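You operate a simulated robot arm through the tools that you are given. There is no shell and no other tool.

You run a simulated two-armed robot. Do the job below in one go: nothing can be reset, and whatever is moved stays where it is left.

Task
Stop the drip at the hex nut with the spanner marked 72.
Fine: close the valve by the red handwheel first, put the spanner back on its rest, then open the valve again; the wing screws, the other spanner and the other handwheel stay.

The check looks at the end state, three seconds after you hand in, the way a careful person would. Anything else that was tipped, shoved, dropped, spilled or broken makes it a failure.

Robot
Two 7-joint arms with three-finger grippers on one trunk that stands fixed in place. Base frame: the origin is at the foot of the trunk, x ahead of it, y to its left, z up; the work surface is at about z = 0.86. Units: m, rad, N and s.
The left shoulder is at [0.07, 0.165, 1.163], the right one opposite. With the tool pointing down near the work surface each hand reaches from about 0.38 to 0.88 m from the base axis, measured 20 degrees to its own side. Payload 3.91 kg a hand.
Tool frame (each hand has its own): the origin (TCP) lies between the finger pads and is the grasp point; the fingertips stand 0.03 m ahead of it; z points along the fingers, y is the line along which they close. The gripper opens to 0.116 m; its body begins 0.073 m behind the TCP.
Orientation is told as [roll, pitch, yaw] about the base's x, y, z axes, in that order, counted from this pose: with the fingers straight down and closing along the base's y, the tool's x points along the base's -x, its y along +y and its z along -z.

Tools
- The arms move only by the tool send_rows. It takes "left_commands", "right_commands" or both (then of equal length, played together; a hand with none holds still); each is a list of rows, each a list of 3 entries, a list of its own where there are three numbers: the closure, from 0 (fully open) to 1 (shut), then the shift along the tool's x, y, z in cm, then the turn, a rotation vector about the tool's x, y, z in rad. In form: [[gripper, [dx, dy, dz], [rx, ry, rz]], ...]. A call has 1 to 20 rows; each row shifts and turns the commanded pose from where the row before left it, along the tool's axes as they then stand. A row lasts 0.2 s, in which the tool goes at most 0.05 m and 0.15 rad; a call with a longer step from one row to the next is refused whole, and so is a gripper value outside its range. Where a pose cannot be reached the arm comes as near as it can. A force on the tool above 50 N (or 10 N above the force at the start of the call, whichever is more), or a blocked arm, ends the call early, and 0.2 s more pass. Each finger travels about 0.153 m/s and halts on what it meets, pressing with about 44 N; the grip force reading is that of the motor and also rises with nothing between the fingers. The clock runs only during rows and for 0.2 s after the last one: add rows that do not move to give the fingers time. It gives the time, the measured TCP pose, the force on the tool (base axes), the opening and the grip force at its end, in the units of the frame above (readings bear some noise), with the torque about the TCP (base axes, N m) and any sound that the robot's microphone picked up.
- Cameras (640 x 400 px; columns grow to the right, rows downward): "scene" is now at [0.1103, -0.0663, 1.5092]; the picture's right is [-0.72, -0.70, 0.00], its down [-0.35, 0.36, -0.87] and it looks along [0.61, -0.62, -0.50] (base axes); focal length 314 px, centre (320, 200). "left" rides on the left gripper at [0.075, 0.017, -0.088] in its tool frame; the picture's right is [-0.22, 0.97, 0.00], its down [-0.70, -0.16, -0.70] and it looks along [-0.68, -0.16, 0.71] (tool axes); focal length 247 px, centre (320, 200). "right" rides on the right gripper at [0.052, 0.056, -0.088] in its tool frame; the picture's right is [-0.73, 0.68, 0.00], its down [-0.49, -0.52, -0.70] and it looks along [-0.48, -0.51, 0.71] (tool axes); focal length 247 px, centre (320, 200). There is no depth. A picture from a camera that has moved, and an enlarged one, comes with that camera's place and axes in the base frame and with its lens. The place of the scene camera against the robot may be out by one fixed shift of up to 0.025 m in any direction.
- grab_frame(camera): a new picture of that camera. It takes no simulated time.
- raise_lower(by): slides the trunk up (or, below 0, down) by that many m; the arms and the scene camera ride with it, the base frame stays. It gives what a move gives, with no picture.
- turn_head(pan, tilt): turns the head with the scene camera to pan (to the left, within 1.501 rad either way) and tilt (down, from -0.506 to 1.204), counted from straight ahead of the robot. It gives what a move gives.
- zoom(camera, box): a new picture of the part [left, top, right, bottom] of that camera's present view, enlarged. It takes no simulated time.
- sign_off(): hands the job in; it is judged then, once.

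Nothing tells you positions but the pictures and the camera data. Unless the task says otherwise, let go and move clear before handing in.

The tools are called by a JSON object that holds its "api" and its "payload". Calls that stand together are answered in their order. send_rows: Moves the arms, as the interface text tells. Its arguments: {"type":"object","properties":{"left_commands":{"type":"array"},"right_commands":{"type":"array"}},"required":[]} The other tools are called the same way: raise_lower (by) moves the trunk up or down; turn_head (pan, tilt) turns the head that bears the scene camera; grab_frame (camera) takes a picture; zoom (camera, box) takes an enlarged picture of a part of a camera's view; sign_off () hands the job in.

At the start:

```text
clock: 0.0
left_position: [0.5806, -0.1108, 1.2657]
left_tool_rot: [0.001, -0.001, 0.0]
left_contact_force: [0.2, -0.2, -1.0]
left_torque: [-0.01, -0.02, 0.01]
left_finger_gap: 0.1163
left_finger_force: 0.1
right_position: [0.4811, -0.5216, 1.1887]
right_tool_rot: [0.0, 0.0, -0.001]
right_contact_force: [0.1, 0.9, -0.9]
right_torque: [0.0, 0.0, -0.01]
right_finger_gap: 0.1158
right_finger_force: 0.1
trunk travel left (down, up): [-0.7, 0.14]
head pan, tilt (commanded): [-0.798, 0.522]
```

scene: 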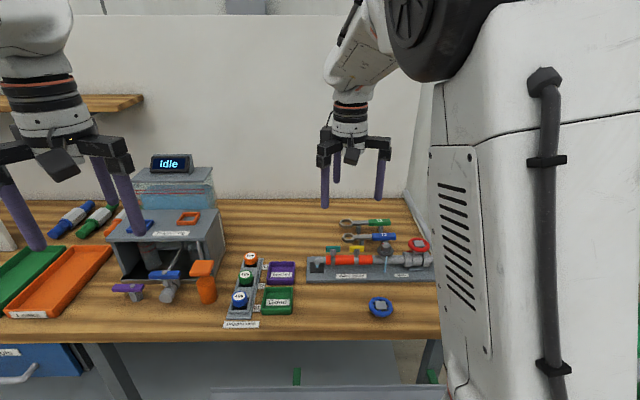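
right: 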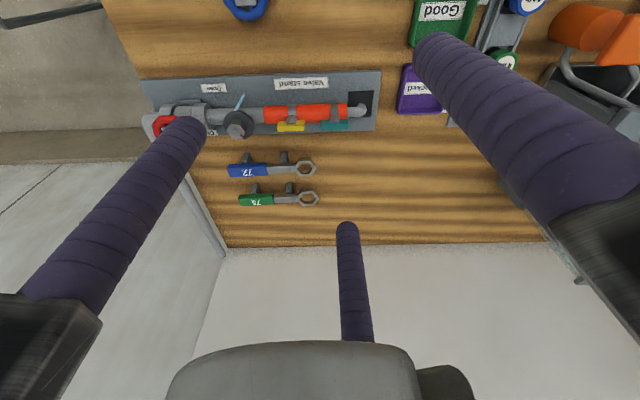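
left: 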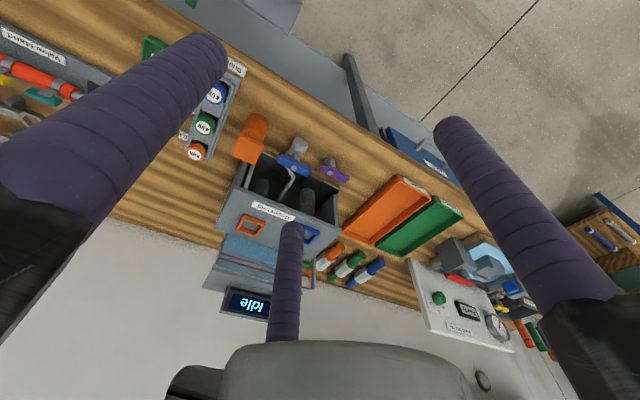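

I see the valve stand with a pipe, red handwheel, a nut, and two spanners (green and blue; one marked 72) on rests behind it. I'll look closer before moving anything.

{"api": "zoom", "payload": {"camera": "scene", "box": [290, 200, 450, 300]}}

{"api": "zoom", "payload": {"camera": "right", "box": [130, 60, 390, 220]}}

```text
4.00 times, centred on (370, 250) of scene
camera zoom: at [0.1103, -0.0663, 1.5092], right [-0.72, -0.7, 0.0], down [-0.35, 0.36, -0.87], along [0.61, -0.62, -0.5], focal length 1256 px, centre (120, 0)
```

zoom: 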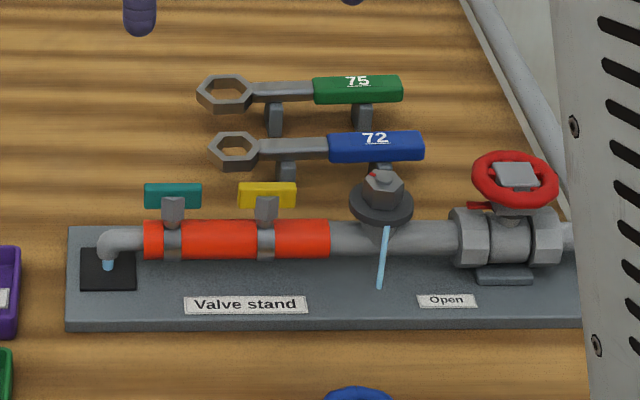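

```text
2.46 times, centred on (260, 140) of right
camera zoom: at [0.4284, -0.4667, 1.2775], right [0.73, 0.68, 0.0], down [0.49, -0.52, 0.7], along [0.48, -0.51, -0.71], focal length 608 px, centre (468, 348)
```

zoom: 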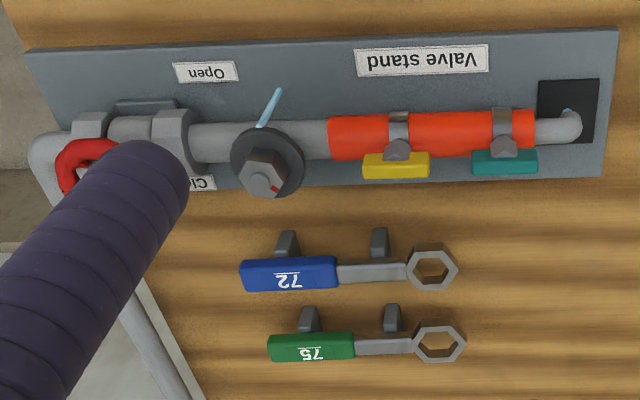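

The stand carries the tee nut (marked with a red line), the red handwheel (reading Open) and two yellow/teal wing screws; spanner 72 is the blue one, on two posts behind the stand. I'll first learn how the fingers close by shutting the right gripper in free air and looking.

{"api": "send_rows", "payload": {"right_commands": [[0.6, [0, 0, 0], [0, 0, 0]], [0.6, [0, 0, 0], [0, 0, 0]], [0.6, [0, 0, 0], [0, 0, 0]]]}}

{"api": "grab_frame", "payload": {"camera": "right"}}

{"api": "grab_frame", "payload": {"camera": "scene"}}

```text
clock: 0.8
left_position: [0.581, -0.1088, 1.2667]
left_tool_rot: [-0.001, -0.001, 0.0]
left_contact_force: [0.0, -0.6, 0.7]
left_torque: [0.06, 0.02, 0.01]
left_finger_gap: 0.1161
left_finger_force: 0.1
right_position: [0.4818, -0.5216, 1.1897]
right_tool_rot: [-0.001, -0.001, 0.0]
right_contact_force: [-0.2, 0.3, 0.2]
right_torque: [-0.01, 0.02, -0.04]
right_finger_gap: 0.0462
right_finger_force: 0.0
trunk travel left (down, up): [-0.7, 0.14]
head pan, tilt (commanded): [-0.798, 0.522]
```

```text
taken
camera right: at [0.4285, -0.4667, 1.2775], right [0.73, 0.68, 0.0], down [0.49, -0.52, 0.7], along [0.48, -0.51, -0.71], focal length 247 px, centre (320, 200)
```

right: 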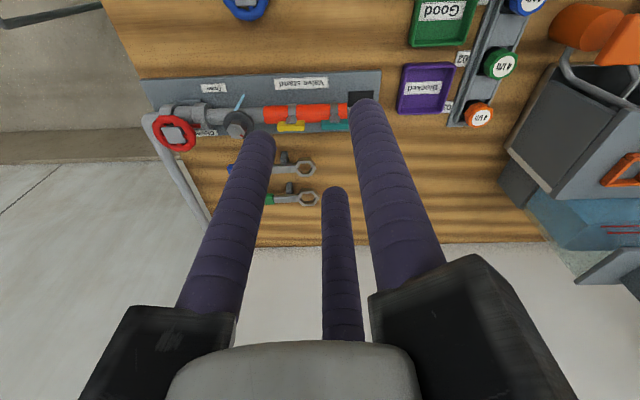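

```text
taken
camera scene: at [0.1102, -0.0663, 1.5092], right [-0.72, -0.7, 0.0], down [-0.35, 0.36, -0.87], along [0.61, -0.62, -0.5], focal length 314 px, centre (320, 200)
```

scene: 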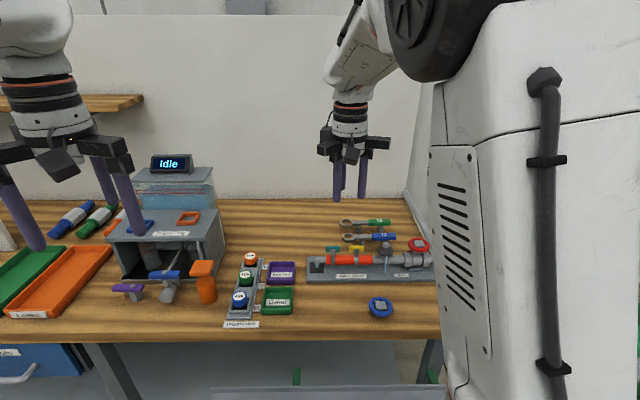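

The fingers close radially like a three-jaw chuck (one at +y, two at ∓x,−y). Now I'll zoom on the valve and the spanners from the right camera.

{"api": "zoom", "payload": {"camera": "right", "box": [136, 70, 264, 150]}}

{"api": "zoom", "payload": {"camera": "scene", "box": [370, 220, 450, 270]}}

{"api": "zoom", "payload": {"camera": "scene", "box": [330, 210, 410, 260]}}

```text
5.00 times, centred on (200, 110) of right
camera zoom: at [0.4285, -0.4667, 1.2775], right [0.73, 0.68, 0.0], down [0.49, -0.52, 0.7], along [0.48, -0.51, -0.71], focal length 1235 px, centre (920, 650)
```

zoom: 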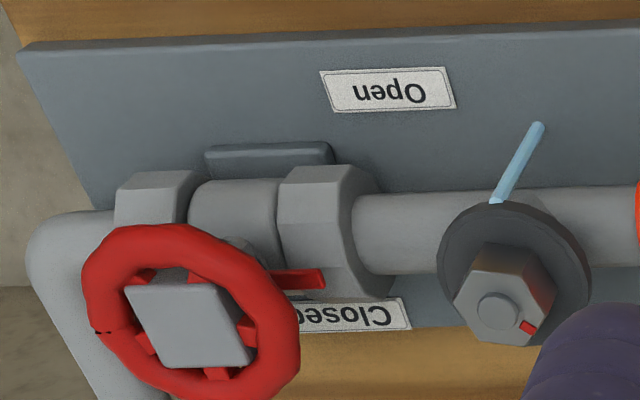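

```text
8.00 times, centred on (410, 245) of scene
camera zoom: at [0.1102, -0.0663, 1.5092], right [-0.72, -0.7, 0.0], down [-0.35, 0.36, -0.87], along [0.61, -0.62, -0.5], focal length 2513 px, centre (-400, -160)
```

zoom: 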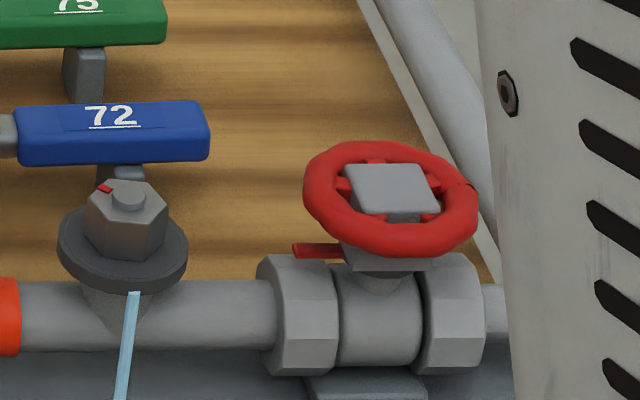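

```text
8.00 times, centred on (370, 235) of scene
camera zoom: at [0.1102, -0.0663, 1.5092], right [-0.72, -0.7, 0.0], down [-0.35, 0.36, -0.87], along [0.61, -0.62, -0.5], focal length 2513 px, centre (-80, -80)
```

zoom: 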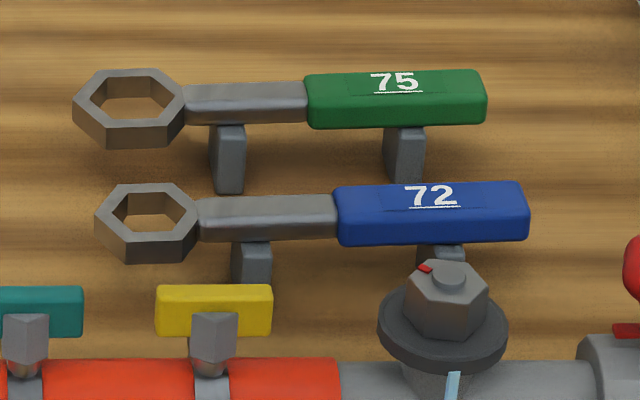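

The valve pointer lies along the pipe (open), with "Closed" behind it, so closing looks like a quarter turn clockwise. I'll move the right hand to a standoff above and in front of the stand to measure the nut, wheel and spanners.

{"api": "send_rows", "payload": {"right_commands": [[0.0, [2.05, -2.45, 2.25], [0, 0, 0]], [0.0, [2.05, -2.45, 2.25], [0, 0, 0]], [0.0, [2.05, -2.45, 2.25], [0, 0, 0]], [0.0, [2.05, -2.45, 2.25], [0, 0, 0]], [0.0, [0, 0, 0], [0, 0, 0]]]}}

{"api": "grab_frame", "payload": {"camera": "right"}}

{"api": "grab_frame", "payload": {"camera": "scene"}}

```text
clock: 2.0
left_position: [0.5817, -0.1074, 1.2669]
left_tool_rot: [0.0, -0.001, 0.0]
left_contact_force: [0.2, 0.5, 0.3]
left_torque: [-0.01, 0.01, -0.01]
left_finger_gap: 0.1161
left_finger_force: 0.1
right_position: [0.4011, -0.6192, 1.1]
right_tool_rot: [-0.002, -0.001, -0.001]
right_contact_force: [0.3, 0.6, -0.2]
right_torque: [-0.06, -0.01, 0.0]
right_finger_gap: 0.1161
right_finger_force: 0.2
trunk travel left (down, up): [-0.7, 0.14]
head pan, tilt (commanded): [-0.798, 0.522]
```

```text
taken
camera right: at [0.3472, -0.5642, 1.188], right [0.73, 0.68, 0.0], down [0.49, -0.52, 0.7], along [0.48, -0.51, -0.71], focal length 247 px, centre (320, 200)
```

right: 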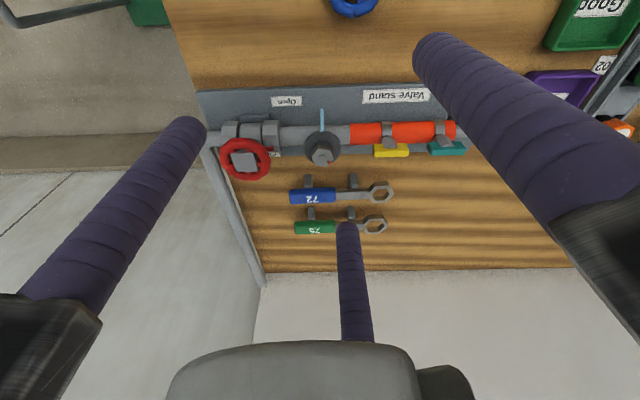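

```text
taken
camera scene: at [0.1106, -0.0652, 1.5093], right [-0.72, -0.7, 0.0], down [-0.35, 0.36, -0.87], along [0.61, -0.62, -0.5], focal length 314 px, centre (320, 200)
```

scene: 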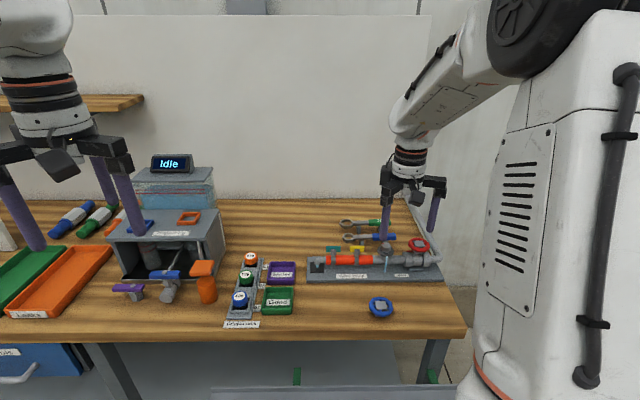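

From here the right camera sees everything clearly; I'll zoom to measure precisely.

{"api": "zoom", "payload": {"camera": "right", "box": [200, 110, 360, 210]}}

{"api": "zoom", "payload": {"camera": "right", "box": [280, 150, 408, 230]}}

{"api": "zoom", "payload": {"camera": "right", "box": [290, 120, 354, 160]}}

{"api": "zoom", "payload": {"camera": "right", "box": [200, 90, 328, 170]}}

{"api": "zoom", "payload": {"camera": "scene", "box": [360, 180, 456, 240]}}

```text
4.00 times, centred on (280, 160) of right
camera zoom: at [0.3472, -0.5642, 1.188], right [0.73, 0.68, 0.0], down [0.49, -0.52, 0.7], along [0.48, -0.51, -0.71], focal length 988 px, centre (480, 360)
```

zoom: 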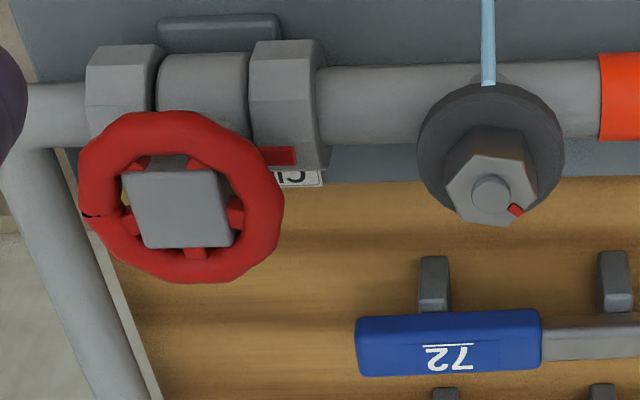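

```text
5.00 times, centred on (344, 190) of right
camera zoom: at [0.3472, -0.5642, 1.188], right [0.73, 0.68, 0.0], down [0.49, -0.52, 0.7], along [0.48, -0.51, -0.71], focal length 1235 px, centre (200, 250)
```

zoom: 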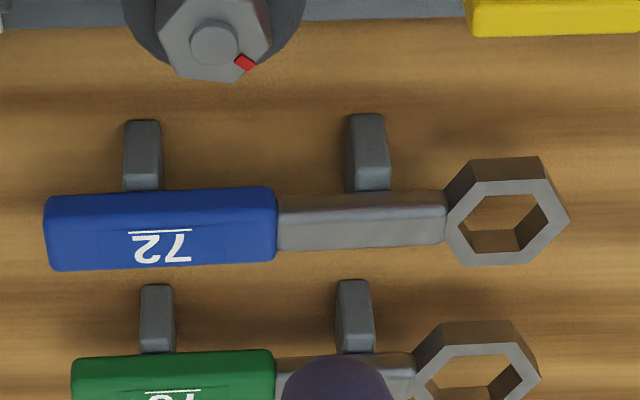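

```text
10.00 times, centred on (322, 140) of right
camera zoom: at [0.3472, -0.5642, 1.188], right [0.73, 0.68, 0.0], down [0.49, -0.52, 0.7], along [0.48, -0.51, -0.71], focal length 2470 px, centre (300, 800)
```

zoom: 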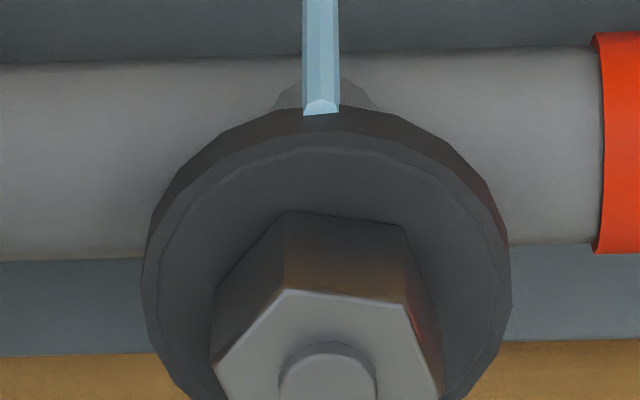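

```text
5.00 times, centred on (264, 130) of right
camera zoom: at [0.3472, -0.5642, 1.188], right [0.73, 0.68, 0.0], down [0.49, -0.52, 0.7], along [0.48, -0.51, -0.71], focal length 1235 px, centre (600, 550)
```

zoom: 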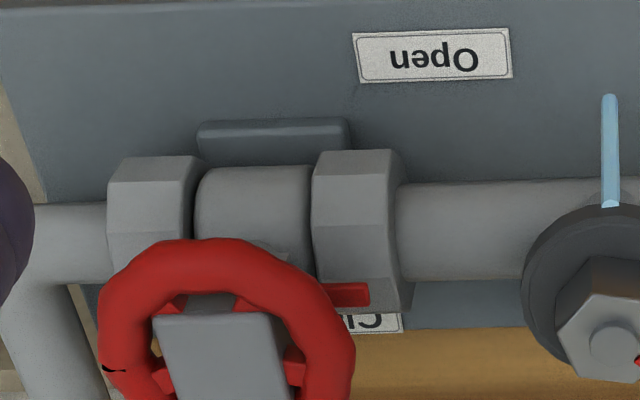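

```text
6.67 times, centred on (408, 210) of scene
camera zoom: at [0.1106, -0.0652, 1.5093], right [-0.72, -0.7, 0.0], down [-0.35, 0.36, -0.87], along [0.61, -0.62, -0.5], focal length 2094 px, centre (-267, 133)
```

zoom: 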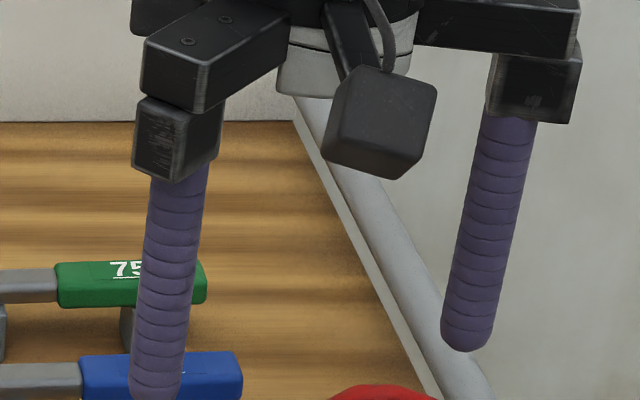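

Triangulating two views puts the nut stud top near [0.462, −0.683, 0.953], wheel hub top near [0.399, −0.747, 0.954], and spanner 72 ring top near [0.603, −0.695, 0.902]. I'll zoom in further for hex orientations.

{"api": "zoom", "payload": {"camera": "right", "box": [296, 125, 344, 170]}}

{"api": "zoom", "payload": {"camera": "right", "box": [360, 175, 400, 210]}}

{"api": "zoom", "payload": {"camera": "right", "box": [284, 168, 348, 208]}}

{"api": "zoom", "payload": {"camera": "scene", "box": [330, 235, 410, 285]}}

```text
8.89 times, centred on (320, 148) of right
camera zoom: at [0.3472, -0.5642, 1.188], right [0.73, 0.68, 0.0], down [0.49, -0.52, 0.7], along [0.48, -0.51, -0.71], focal length 2195 px, centre (320, 667)
```

zoom: 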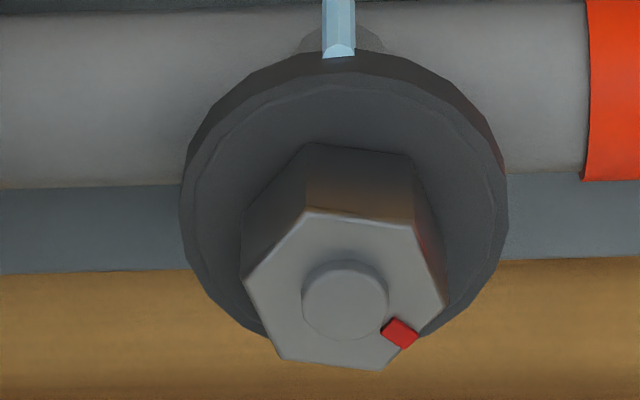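

```text
11.43 times, centred on (380, 192) of right
camera zoom: at [0.3472, -0.5642, 1.188], right [0.73, 0.68, 0.0], down [0.49, -0.52, 0.7], along [0.48, -0.51, -0.71], focal length 2823 px, centre (-366, 286)
```

zoom: 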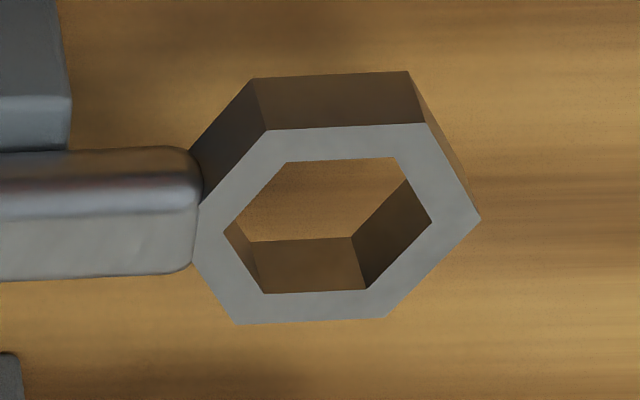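

```text
10.00 times, centred on (316, 188) of right
camera zoom: at [0.3472, -0.5642, 1.188], right [0.73, 0.68, 0.0], down [0.49, -0.52, 0.7], along [0.48, -0.51, -0.71], focal length 2470 px, centre (360, 320)
```

zoom: 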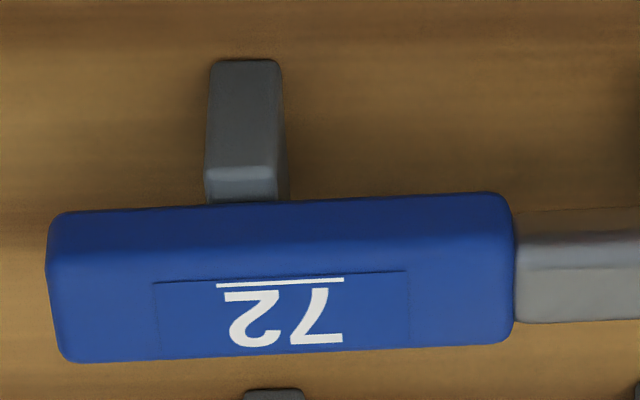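

```text
8.00 times, centred on (370, 260) of scene
camera zoom: at [0.1106, -0.0652, 1.5093], right [-0.72, -0.7, 0.0], down [-0.35, 0.36, -0.87], along [0.61, -0.62, -0.5], focal length 2513 px, centre (-80, -280)
```

zoom: 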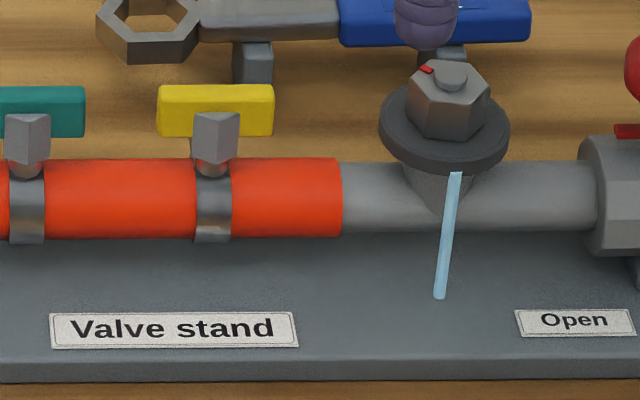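

The nut is centred near [0.4624, −0.6831] (top z≈0.950, vertices at azimuth ≈34° mod 60), and the ring fits it with a millimetre or so to spare. First comes the red wheel: I'll go above it with the fingers partly open and yaw +45° so I have room to turn clockwise.

{"api": "send_rows", "payload": {"right_commands": [[0.31, [0, -4.22, 1.67], [0, 0, 0]], [0.31, [0, -4.22, 1.67], [0, 0, 0]], [0.31, [0, -4.22, 1.67], [0, 0, 0]], [0.31, [0, 0, 0], [0, 0, -0.131]], [0.31, [0, 0, 0], [0, 0, -0.131]], [0.31, [0, 0, 0], [0, 0, -0.131]], [0.31, [0, 0, 0], [0, 0, -0.131]], [0.31, [0, 0, 0], [0, 0, -0.131]], [0.31, [0, 0, 0], [0, 0, -0.13]], [0.31, [0, 0, 0], [0, 0, 0]]]}}

{"api": "grab_frame", "payload": {"camera": "right"}}

{"api": "grab_frame", "payload": {"camera": "scene"}}

```text
clock: 4.2
left_position: [0.5815, -0.1094, 1.2664]
left_tool_rot: [-0.001, 0.001, 0.0]
left_contact_force: [0.2, -0.6, -0.5]
left_torque: [0.02, 0.0, -0.02]
left_finger_gap: 0.1162
left_finger_force: 0.1
right_position: [0.3995, -0.7471, 1.0495]
right_tool_rot: [0.0, -0.001, 0.786]
right_contact_force: [0.0, 0.2, 0.1]
right_torque: [-0.03, 0.03, -0.01]
right_finger_gap: 0.08
right_finger_force: 0.0
trunk travel left (down, up): [-0.7, 0.14]
head pan, tilt (commanded): [-0.798, 0.522]
```

```text
taken
camera right: at [0.3223, -0.7449, 1.1373], right [0.03, 1.0, 0.0], down [0.71, -0.02, 0.7], along [0.7, -0.02, -0.71], focal length 247 px, centre (320, 200)
```

right: 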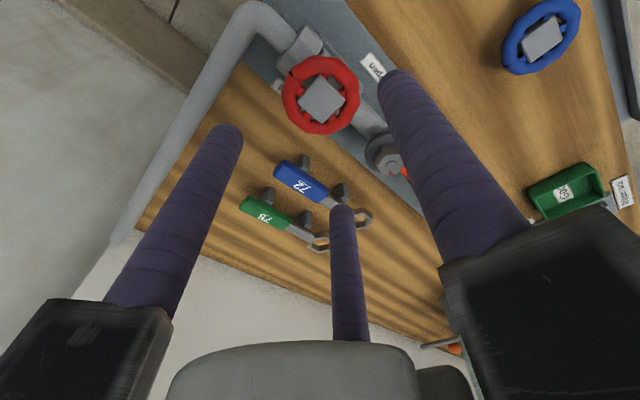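

```text
taken
camera scene: at [0.1102, -0.0661, 1.5093], right [-0.72, -0.7, 0.0], down [-0.35, 0.36, -0.87], along [0.61, -0.62, -0.5], focal length 314 px, centre (320, 200)
```

scene: 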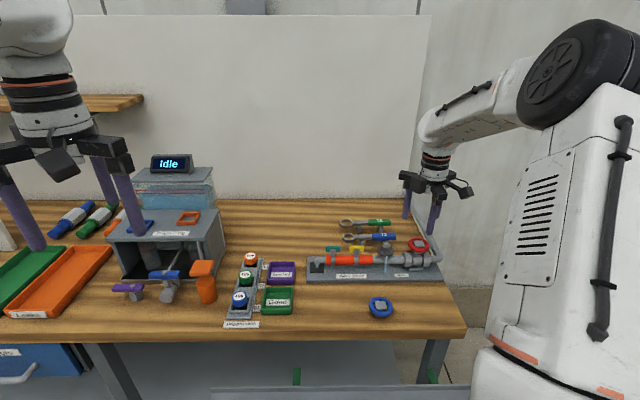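

The wheel is centred under the TCP within about a millimetre. I'll descend so the fingertips straddle the rim (tips above the pointer) and take a look before gripping.

{"api": "send_rows", "payload": {"right_commands": [[0.31, [0, 0, 2.5], [0, 0, 0]], [0.31, [0, 0, 2.5], [0, 0, 0]], [0.31, [0, 0, 2.0], [0, 0, 0]], [0.31, [0, 0, 1.1], [0, 0, 0]], [0.31, [0, 0, 0], [0, 0, 0]]]}}

{"api": "grab_frame", "payload": {"camera": "right"}}

{"api": "zoom", "payload": {"camera": "scene", "box": [370, 200, 466, 260]}}

```text
clock: 5.4
left_position: [0.5817, -0.1088, 1.2661]
left_tool_rot: [0.002, 0.001, -0.001]
left_contact_force: [-0.3, 1.0, -0.7]
left_torque: [-0.01, -0.01, -0.01]
left_finger_gap: 0.1161
left_finger_force: 0.1
right_position: [0.3985, -0.7476, 0.9687]
right_tool_rot: [-0.001, 0.002, 0.786]
right_contact_force: [-0.3, 0.5, -0.3]
right_torque: [-0.02, -0.06, 0.0]
right_finger_gap: 0.0799
right_finger_force: 0.2
trunk travel left (down, up): [-0.7, 0.14]
head pan, tilt (commanded): [-0.798, 0.522]
```

```text
taken
camera right: at [0.3218, -0.7451, 1.0565], right [0.04, 1.0, 0.0], down [0.71, -0.03, 0.7], along [0.7, -0.03, -0.71], focal length 247 px, centre (320, 200)
```

right: 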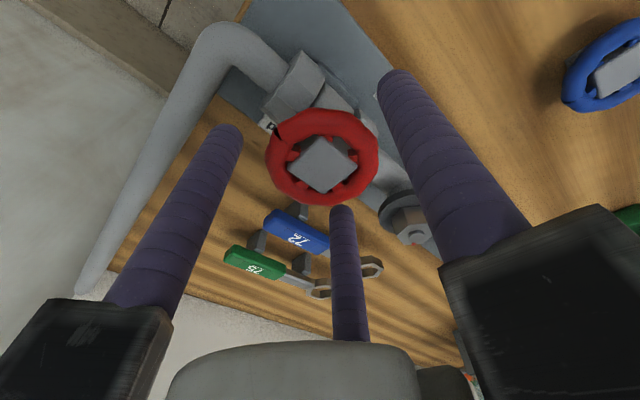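

```text
6.67 times, centred on (418, 230) of scene
camera zoom: at [0.11, -0.0662, 1.5093], right [-0.72, -0.7, 0.0], down [-0.35, 0.36, -0.87], along [0.61, -0.62, -0.5], focal length 2094 px, centre (-333, 0)
```

zoom: 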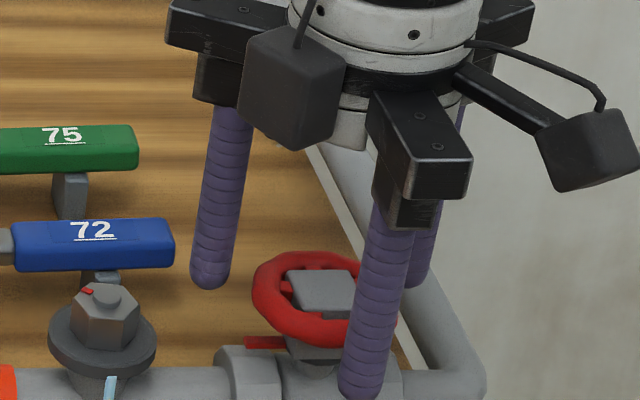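

The fingers straddle the red rim cleanly. I'll close on it.

{"api": "send_rows", "payload": {"right_commands": [[0.5, [0, 0, 0], [0, 0, 0]], [0.7, [0, 0, 0], [0, 0, 0]], [0.8, [0, 0, 0], [0, 0, 0]], [0.8, [0, 0, 0], [0, 0, 0]]]}}

{"api": "grab_frame", "payload": {"camera": "right"}}

```text
clock: 6.4
left_position: [0.581, -0.109, 1.2662]
left_tool_rot: [0.0, 0.0, 0.0]
left_contact_force: [0.3, -0.7, -0.2]
left_torque: [-0.01, 0.03, 0.02]
left_finger_gap: 0.1161
left_finger_force: 0.1
right_position: [0.4005, -0.7482, 0.9687]
right_tool_rot: [-0.002, -0.001, 0.786]
right_contact_force: [1.0, 0.9, 0.0]
right_torque: [-0.01, -0.02, -0.01]
right_finger_gap: 0.0569
right_finger_force: 44.5
trunk travel left (down, up): [-0.7, 0.14]
head pan, tilt (commanded): [-0.798, 0.522]
```

```text
taken
camera right: at [0.322, -0.7453, 1.0566], right [0.04, 1.0, 0.0], down [0.71, -0.03, 0.7], along [0.7, -0.03, -0.71], focal length 247 px, centre (320, 200)
```

right: 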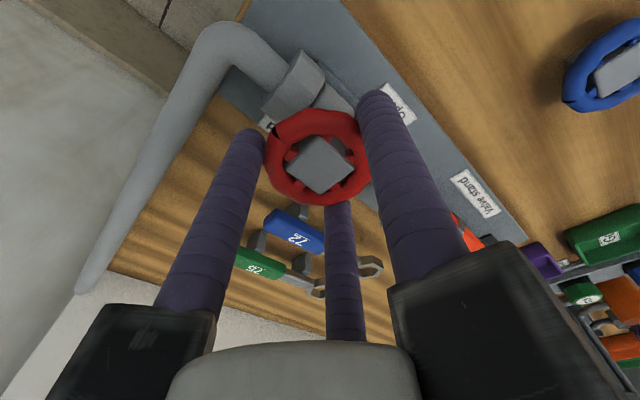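

Firm grip on the rim. Now I turn clockwise a little (tool z is down, so +rz) and check the torque and pointer.

{"api": "send_rows", "payload": {"right_commands": [[0.8, [0, 0, 0], [0, 0, 0.08]], [0.8, [0, 0, 0], [0, 0, 0.08]], [0.8, [0, 0, 0], [0, 0, 0.08]], [0.8, [0, 0, 0], [0, 0, 0.08]]]}}

{"api": "grab_frame", "payload": {"camera": "right"}}

{"api": "zoom", "payload": {"camera": "scene", "box": [370, 210, 450, 260]}}

```text
clock: 7.4
left_position: [0.5818, -0.1089, 1.2665]
left_tool_rot: [0.0, 0.0, 0.002]
left_contact_force: [1.1, -0.3, 0.3]
left_torque: [-0.03, -0.01, -0.02]
left_finger_gap: 0.1163
left_finger_force: 0.1
right_position: [0.3985, -0.7465, 0.9684]
right_tool_rot: [0.0, 0.001, 0.463]
right_contact_force: [-2.6, 5.8, -0.3]
right_torque: [0.18, 0.1, 0.07]
right_finger_gap: 0.0568
right_finger_force: 44.5
trunk travel left (down, up): [-0.7, 0.14]
head pan, tilt (commanded): [-0.798, 0.522]
```

```text
taken
camera right: at [0.3266, -0.7201, 1.0566], right [0.35, 0.94, 0.0], down [0.67, -0.25, 0.7], along [0.66, -0.24, -0.71], focal length 247 px, centre (320, 200)
```

right: 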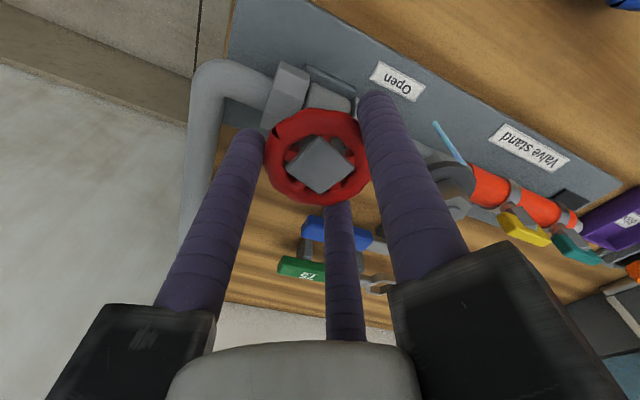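

```text
8.00 times, centred on (410, 235) of scene
camera zoom: at [0.1098, -0.0655, 1.5093], right [-0.72, -0.7, 0.0], down [-0.35, 0.36, -0.87], along [0.61, -0.62, -0.5], focal length 2513 px, centre (-400, -80)
```

zoom: 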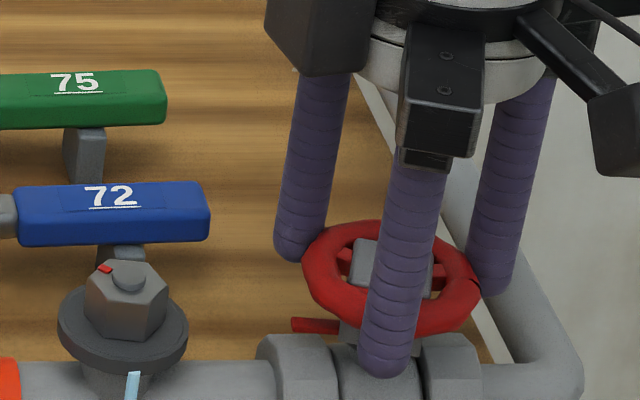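

The wheel turns with the hand. The pointer seems to barely move, so I'll check it closely.

{"api": "zoom", "payload": {"camera": "scene", "box": [398, 240, 430, 260]}}

{"api": "zoom", "payload": {"camera": "right", "box": [250, 60, 378, 140]}}

```text
16.00 times, centred on (414, 250) of scene
camera zoom: at [0.1098, -0.0655, 1.5093], right [-0.72, -0.7, 0.0], down [-0.35, 0.36, -0.87], along [0.61, -0.62, -0.5], focal length 5026 px, centre (-1184, -600)
```

zoom: 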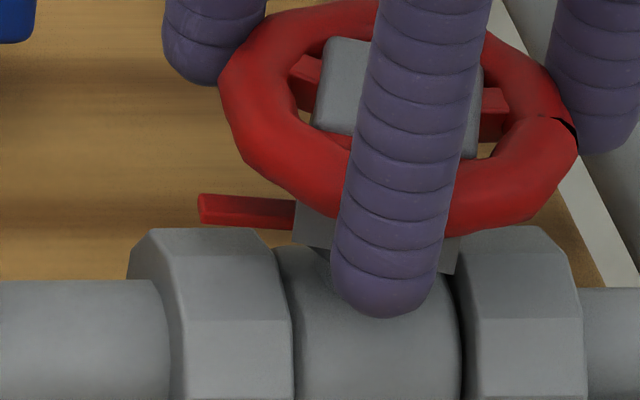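

```text
5.00 times, centred on (314, 100) of right
camera zoom: at [0.3266, -0.7201, 1.0566], right [0.35, 0.94, 0.0], down [0.67, -0.25, 0.7], along [0.66, -0.24, -0.71], focal length 1235 px, centre (350, 700)
```

zoom: 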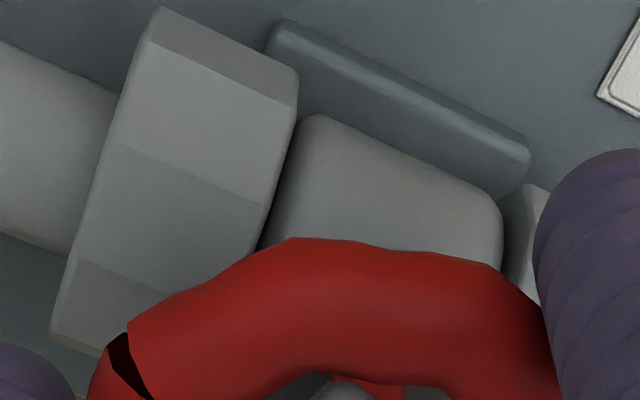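

The pointer does move, but only a fraction of the wheel's turn, so the wheel is probably geared and needs several strokes. I'll continue clockwise.

{"api": "send_rows", "payload": {"right_commands": [[0.8, [0, 0, 0], [0, 0, 0.1]], [0.8, [0, 0, 0], [0, 0, 0.1]], [0.8, [0, 0, 0], [0, 0, 0.1]], [0.8, [0, 0, 0], [0, 0, 0.1]], [0.8, [0, 0, 0], [0, 0, 0.1]], [0.8, [0, 0, 0], [0, 0, 0.1]], [0.8, [0, 0, 0], [0, 0, 0.1]], [0.8, [0, 0, 0], [0, 0, 0.1]], [0.8, [0, 0, 0], [0, 0, 0.1]], [0.8, [0, 0, 0], [0, 0, 0.1]]]}}

{"api": "grab_frame", "payload": {"camera": "right"}}

{"api": "zoom", "payload": {"camera": "scene", "box": [394, 235, 442, 265]}}

```text
clock: 9.6
left_position: [0.5816, -0.1091, 1.2666]
left_tool_rot: [0.0, 0.0, 0.002]
left_contact_force: [0.0, -0.1, 0.5]
left_torque: [-0.02, -0.01, 0.01]
left_finger_gap: 0.1159
left_finger_force: 0.1
right_position: [0.399, -0.7462, 0.9692]
right_tool_rot: [0.001, -0.002, -0.535]
right_contact_force: [-3.0, 7.0, -1.2]
right_torque: [0.23, 0.09, 0.04]
right_finger_gap: 0.057
right_finger_force: 44.2
trunk travel left (down, up): [-0.7, 0.14]
head pan, tilt (commanded): [-0.798, 0.522]
```

```text
taken
camera right: at [0.3825, -0.6721, 1.0569], right [0.98, 0.21, 0.0], down [0.15, -0.7, 0.7], along [0.15, -0.68, -0.71], focal length 247 px, centre (320, 200)
```

right: 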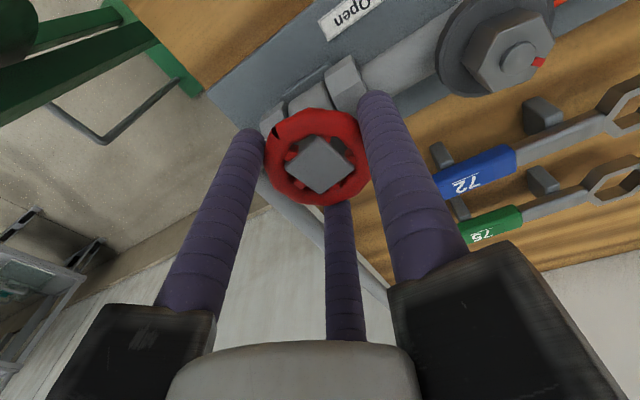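

```text
13.33 times, centred on (418, 250) of scene
camera zoom: at [0.11, -0.0654, 1.5093], right [-0.72, -0.7, 0.0], down [-0.35, 0.36, -0.87], along [0.61, -0.62, -0.5], focal length 4188 px, centre (-987, -467)
```

zoom: 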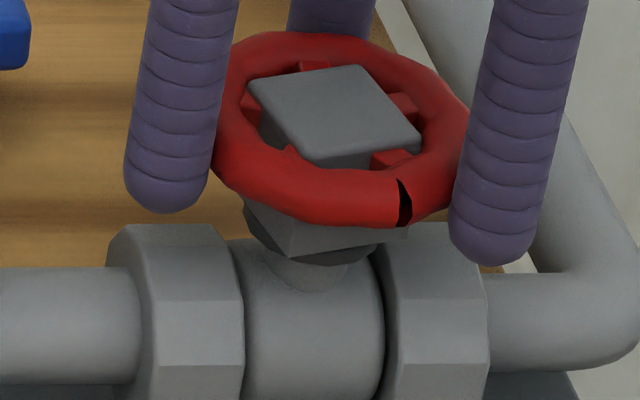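

The wheel has turned about 76°, and the pointer is now hidden from the scene camera. I'll look for it from the hand camera.

{"api": "zoom", "payload": {"camera": "right", "box": [250, 50, 410, 220]}}

{"api": "zoom", "payload": {"camera": "scene", "box": [340, 215, 452, 285]}}

```text
2.35 times, centred on (330, 135) of right
camera zoom: at [0.3825, -0.6721, 1.0569], right [0.98, 0.21, 0.0], down [0.15, -0.7, 0.7], along [0.15, -0.68, -0.71], focal length 581 px, centre (296, 353)
```

zoom: 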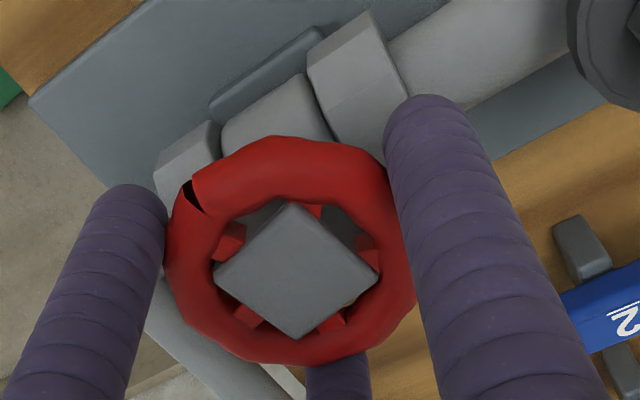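

```text
5.71 times, centred on (396, 250) of scene
camera zoom: at [0.11, -0.0654, 1.5093], right [-0.72, -0.7, 0.0], down [-0.35, 0.36, -0.87], along [0.61, -0.62, -0.5], focal length 1795 px, centre (-114, -86)
```

zoom: 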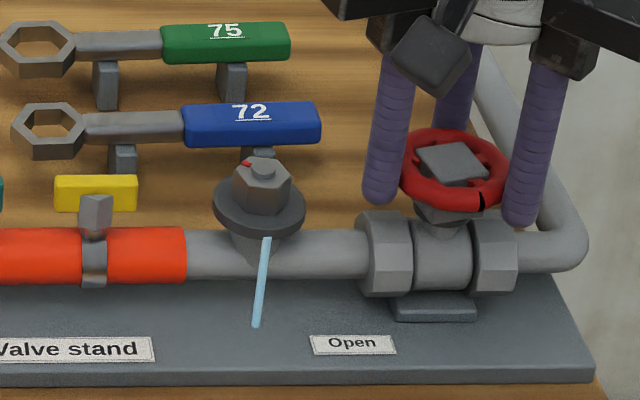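

The pointer has swung behind the wheel, toward "Closed". I'll continue in small steps, watching the torque for a stop.

{"api": "send_rows", "payload": {"right_commands": [[0.8, [0, 0, 0], [0, 0, 0.06]], [0.8, [0, 0, 0], [0, 0, 0.06]], [0.8, [0, 0, 0], [0, 0, 0.06]], [0.8, [0, 0, 0], [0, 0, 0.06]]]}}

{"api": "zoom", "payload": {"camera": "scene", "box": [340, 215, 452, 285]}}

{"api": "grab_frame", "payload": {"camera": "right"}}

```text
clock: 10.6
left_position: [0.5813, -0.1089, 1.2666]
left_tool_rot: [0.001, 0.001, 0.001]
left_contact_force: [-1.5, 0.1, 0.6]
left_torque: [0.01, 0.0, -0.03]
left_finger_gap: 0.116
left_finger_force: 0.0
right_position: [0.3996, -0.7459, 0.9694]
right_tool_rot: [-0.001, -0.002, -0.774]
right_contact_force: [-1.6, 5.2, -0.5]
right_torque: [0.16, 0.04, 0.03]
right_finger_gap: 0.0571
right_finger_force: 44.0
trunk travel left (down, up): [-0.7, 0.14]
head pan, tilt (commanded): [-0.798, 0.522]
```

```text
5.71 times, centred on (396, 250) of scene
camera zoom: at [0.1101, -0.0656, 1.5093], right [-0.72, -0.7, 0.0], down [-0.35, 0.36, -0.87], along [0.61, -0.62, -0.5], focal length 1795 px, centre (-114, -86)
```

zoom: 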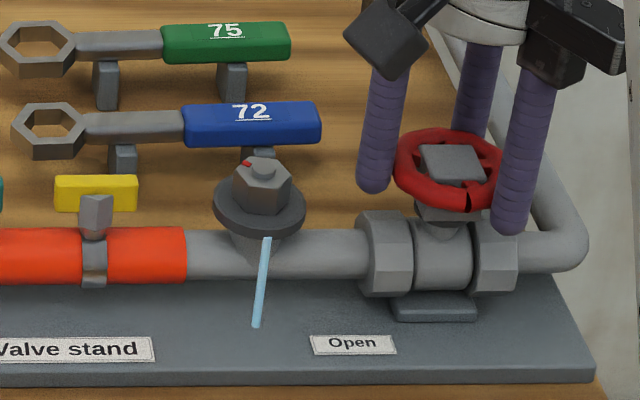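

```text
taken
camera right: at [0.4006, -0.6704, 1.057], right [1.0, -0.03, 0.0], down [-0.02, -0.71, 0.7], along [-0.02, -0.7, -0.71], focal length 247 px, centre (320, 200)
```

right: 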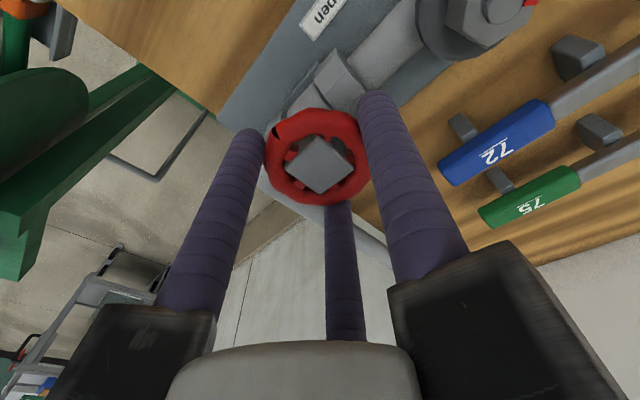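

I've turned about 90° with no stop and the drip still runs. I'll release, lift, and look at the pointer.

{"api": "send_rows", "payload": {"right_commands": [[0.4, [0, 0, 0], [0, 0, 0]], [0.31, [0, 0, 0], [0, 0, 0]], [0.31, [0, 0, -2], [0, 0, 0]], [0.31, [0, 0, -4], [0, 0, 0]], [0.31, [0, 0, -4], [0, 0, 0]], [0.31, [0, 0, 0], [0, 0, 0]]]}}

{"api": "grab_frame", "payload": {"camera": "right"}}

{"api": "zoom", "payload": {"camera": "right", "box": [240, 30, 400, 130]}}

{"api": "zoom", "payload": {"camera": "scene", "box": [394, 235, 442, 265]}}

```text
clock: 12.0
left_position: [0.5817, -0.1104, 1.2656]
left_tool_rot: [0.0, 0.0, 0.0]
left_contact_force: [0.4, -0.5, -0.2]
left_torque: [0.04, -0.03, 0.02]
left_finger_gap: 0.1159
left_finger_force: 0.0
right_position: [0.4023, -0.7469, 1.0684]
right_tool_rot: [-0.001, 0.0, -0.774]
right_contact_force: [1.0, -0.7, 0.5]
right_torque: [0.06, 0.04, 0.01]
right_finger_gap: 0.08
right_finger_force: 0.0
trunk travel left (down, up): [-0.7, 0.14]
head pan, tilt (commanded): [-0.798, 0.522]
```

```text
taken
camera right: at [0.4023, -0.6717, 1.1559], right [1.0, -0.03, 0.0], down [-0.02, -0.71, 0.7], along [-0.02, -0.7, -0.71], focal length 247 px, centre (320, 200)
```

right: 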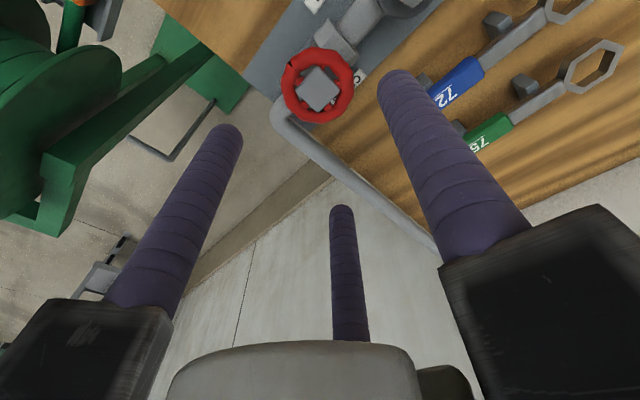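

```text
4.00 times, centred on (320, 80) of right
camera zoom: at [0.4023, -0.6717, 1.1559], right [1.0, -0.03, 0.0], down [-0.02, -0.71, 0.7], along [-0.02, -0.7, -0.71], focal length 988 px, centre (320, 680)
```

zoom: 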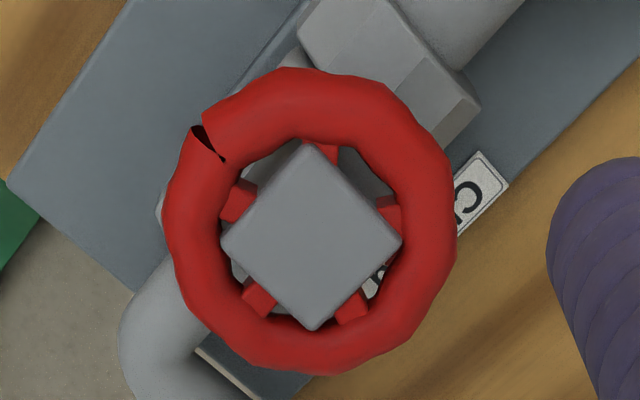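

```text
13.33 times, centred on (418, 250) of scene
camera zoom: at [0.1108, -0.0671, 1.5091], right [-0.72, -0.7, 0.0], down [-0.35, 0.36, -0.87], along [0.61, -0.62, -0.5], focal length 4188 px, centre (-987, -467)
```

zoom: 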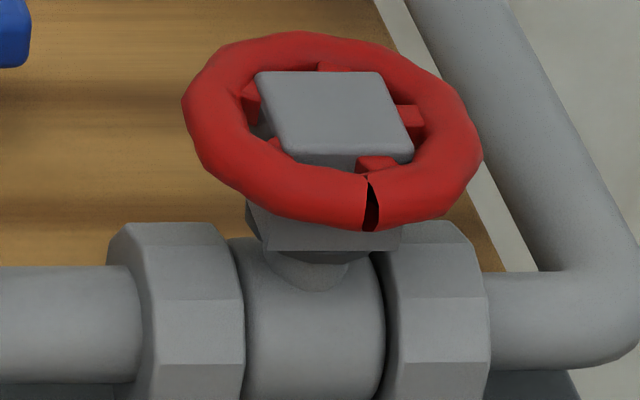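

The pointer appears to be pointing back at "Closed", hidden under the rim. Let me check the drip again now that time has passed.

{"api": "zoom", "payload": {"camera": "scene", "box": [300, 215, 452, 310]}}

{"api": "zoom", "payload": {"camera": "scene", "box": [300, 250, 348, 280]}}

```text
4.21 times, centred on (376, 262) of scene
camera zoom: at [0.1108, -0.0671, 1.5091], right [-0.72, -0.7, 0.0], down [-0.35, 0.36, -0.87], along [0.61, -0.62, -0.5], focal length 1323 px, centre (84, -63)
```

zoom: 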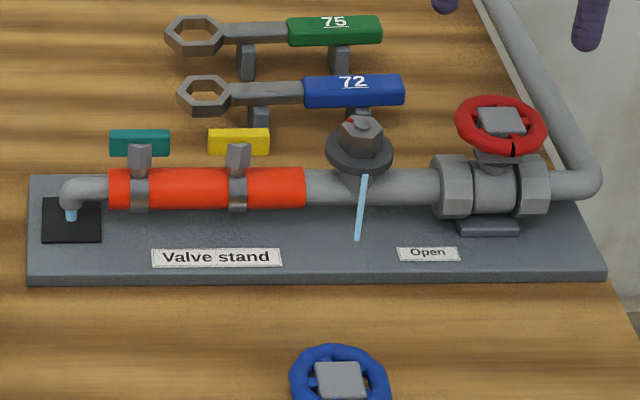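

```text
13.33 times, centred on (324, 265) of scene
camera zoom: at [0.1108, -0.0671, 1.5091], right [-0.72, -0.7, 0.0], down [-0.35, 0.36, -0.87], along [0.61, -0.62, -0.5], focal length 4188 px, centre (267, -667)
```

zoom: 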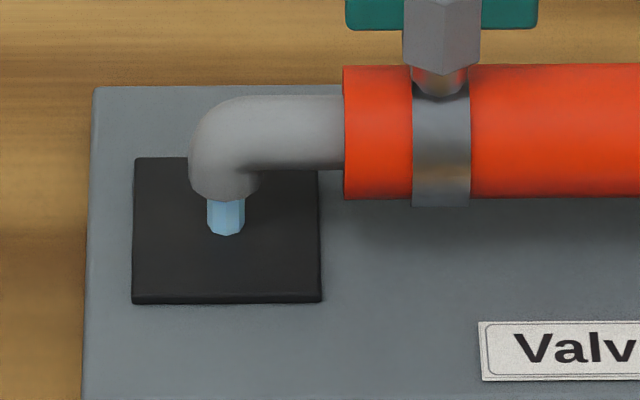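

Water still runs, so the valve isn't fully shut. I'll view the pointer from the left along the pipe by shifting and yawing the right hand (this also tests wrist range).

{"api": "send_rows", "payload": {"right_commands": [[0.31, [0, 3.7, 0], [0, 0, 0]], [0.31, [0, 3.7, 0], [0, 0, 0]], [0.31, [0, 3.7, 0], [0, 0, 0]], [0.31, [0, 0, 0], [0, 0, 0.127]], [0.31, [0, 0, 0], [0, 0, 0.127]], [0.31, [0, 0, 0], [0, 0, 0.127]], [0.31, [0, 0, 0], [0, 0, 0.127]], [0.31, [0, 0, 0], [0, 0, 0.127]], [0.31, [0, 0, 0], [0, 0, 0.127]], [0.31, [0, 0, 0], [0, 0, 0]]]}}

{"api": "grab_frame", "payload": {"camera": "right"}}

```text
clock: 14.2
left_position: [0.5821, -0.11, 1.2664]
left_tool_rot: [-0.001, 0.0, 0.0]
left_contact_force: [-0.2, 0.2, -0.7]
left_torque: [0.03, -0.03, -0.01]
left_finger_gap: 0.1161
left_finger_force: 0.0
right_position: [0.477, -0.6687, 1.0695]
right_tool_rot: [0.0, 0.0, -1.537]
right_contact_force: [0.0, 0.2, -0.1]
right_torque: [-0.03, 0.02, 0.01]
right_finger_gap: 0.0798
right_finger_force: 0.0
trunk travel left (down, up): [-0.7, 0.14]
head pan, tilt (commanded): [-0.798, 0.522]
```

```text
taken
camera right: at [0.531, -0.6142, 1.1564], right [0.7, -0.71, 0.0], down [-0.51, -0.5, 0.7], along [-0.5, -0.49, -0.71], focal length 247 px, centre (320, 200)
```

right: 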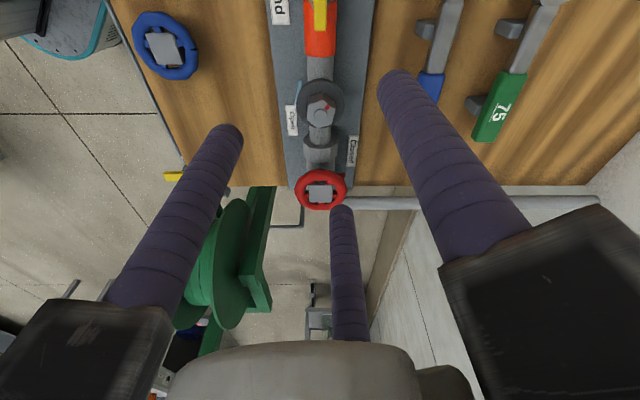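

{"api": "zoom", "payload": {"camera": "right", "box": [272, 120, 372, 220]}}

{"api": "zoom", "payload": {"camera": "right", "box": [265, 70, 385, 145]}}

```text
4.00 times, centred on (322, 170) of right
camera zoom: at [0.531, -0.6142, 1.1564], right [0.7, -0.71, 0.0], down [-0.51, -0.5, 0.7], along [-0.5, -0.49, -0.71], focal length 988 px, centre (312, 320)
```

zoom: 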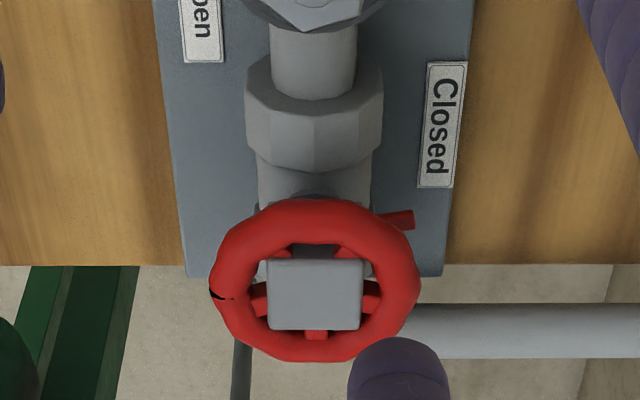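

```text
5.33 times, centred on (325, 108) of right
camera zoom: at [0.531, -0.6142, 1.1564], right [0.7, -0.71, 0.0], down [-0.51, -0.5, 0.7], along [-0.5, -0.49, -0.71], focal length 1317 px, centre (293, 693)
```

zoom: 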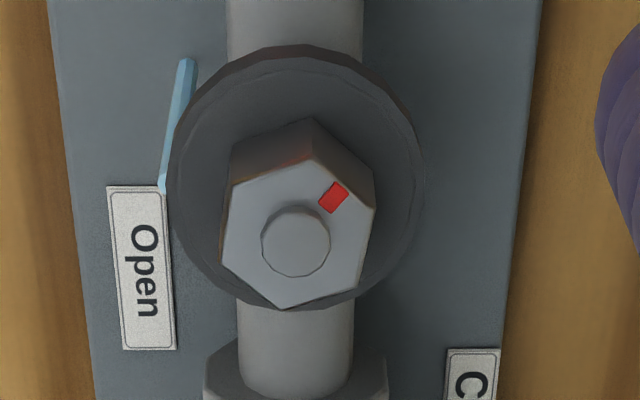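

The pointer sits about 5° short of square-across toward "Closed". I'll regrip the wheel from here and turn further clockwise until it meets a stop.

{"api": "send_rows", "payload": {"right_commands": [[0.31, [-2.54, -2.71, 0], [0, 0, 0]], [0.31, [-2.53, -2.71, 0], [0, 0, 0]], [0.31, [-2.53, -2.7, 0], [0, 0, 0]], [0.31, [0, 0, 0], [0, 0, 0]], [0.31, [0, 0, 3.5], [0, 0, 0]], [0.31, [0, 0, 3.5], [0, 0, 0]], [0.31, [0, 0, 2.0], [0, 0, 0]], [0.31, [0, 0, 1.05], [0, 0, 0]], [0.31, [0, 0, 0], [0, 0, 0]]]}}

{"api": "grab_frame", "payload": {"camera": "right"}}

```text
clock: 16.2
left_position: [0.5806, -0.1098, 1.2676]
left_tool_rot: [0.0, 0.002, 0.0]
left_contact_force: [-0.5, 0.6, -0.1]
left_torque: [-0.01, -0.02, -0.01]
left_finger_gap: 0.1159
left_finger_force: 0.1
right_position: [0.3994, -0.7449, 0.9682]
right_tool_rot: [0.001, 0.001, -1.537]
right_contact_force: [0.0, -0.1, 0.5]
right_torque: [0.02, 0.01, -0.01]
right_finger_gap: 0.0802
right_finger_force: 0.1
trunk travel left (down, up): [-0.7, 0.14]
head pan, tilt (commanded): [-0.798, 0.522]
```

```text
taken
camera right: at [0.4523, -0.6924, 1.056], right [0.71, -0.71, 0.0], down [-0.51, -0.5, 0.7], along [-0.5, -0.49, -0.71], focal length 247 px, centre (320, 200)
```

right: 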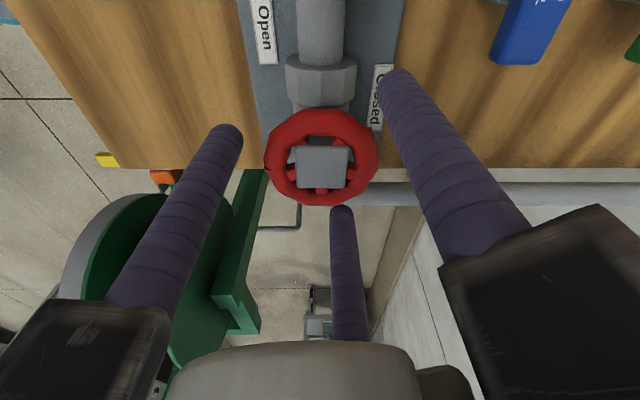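

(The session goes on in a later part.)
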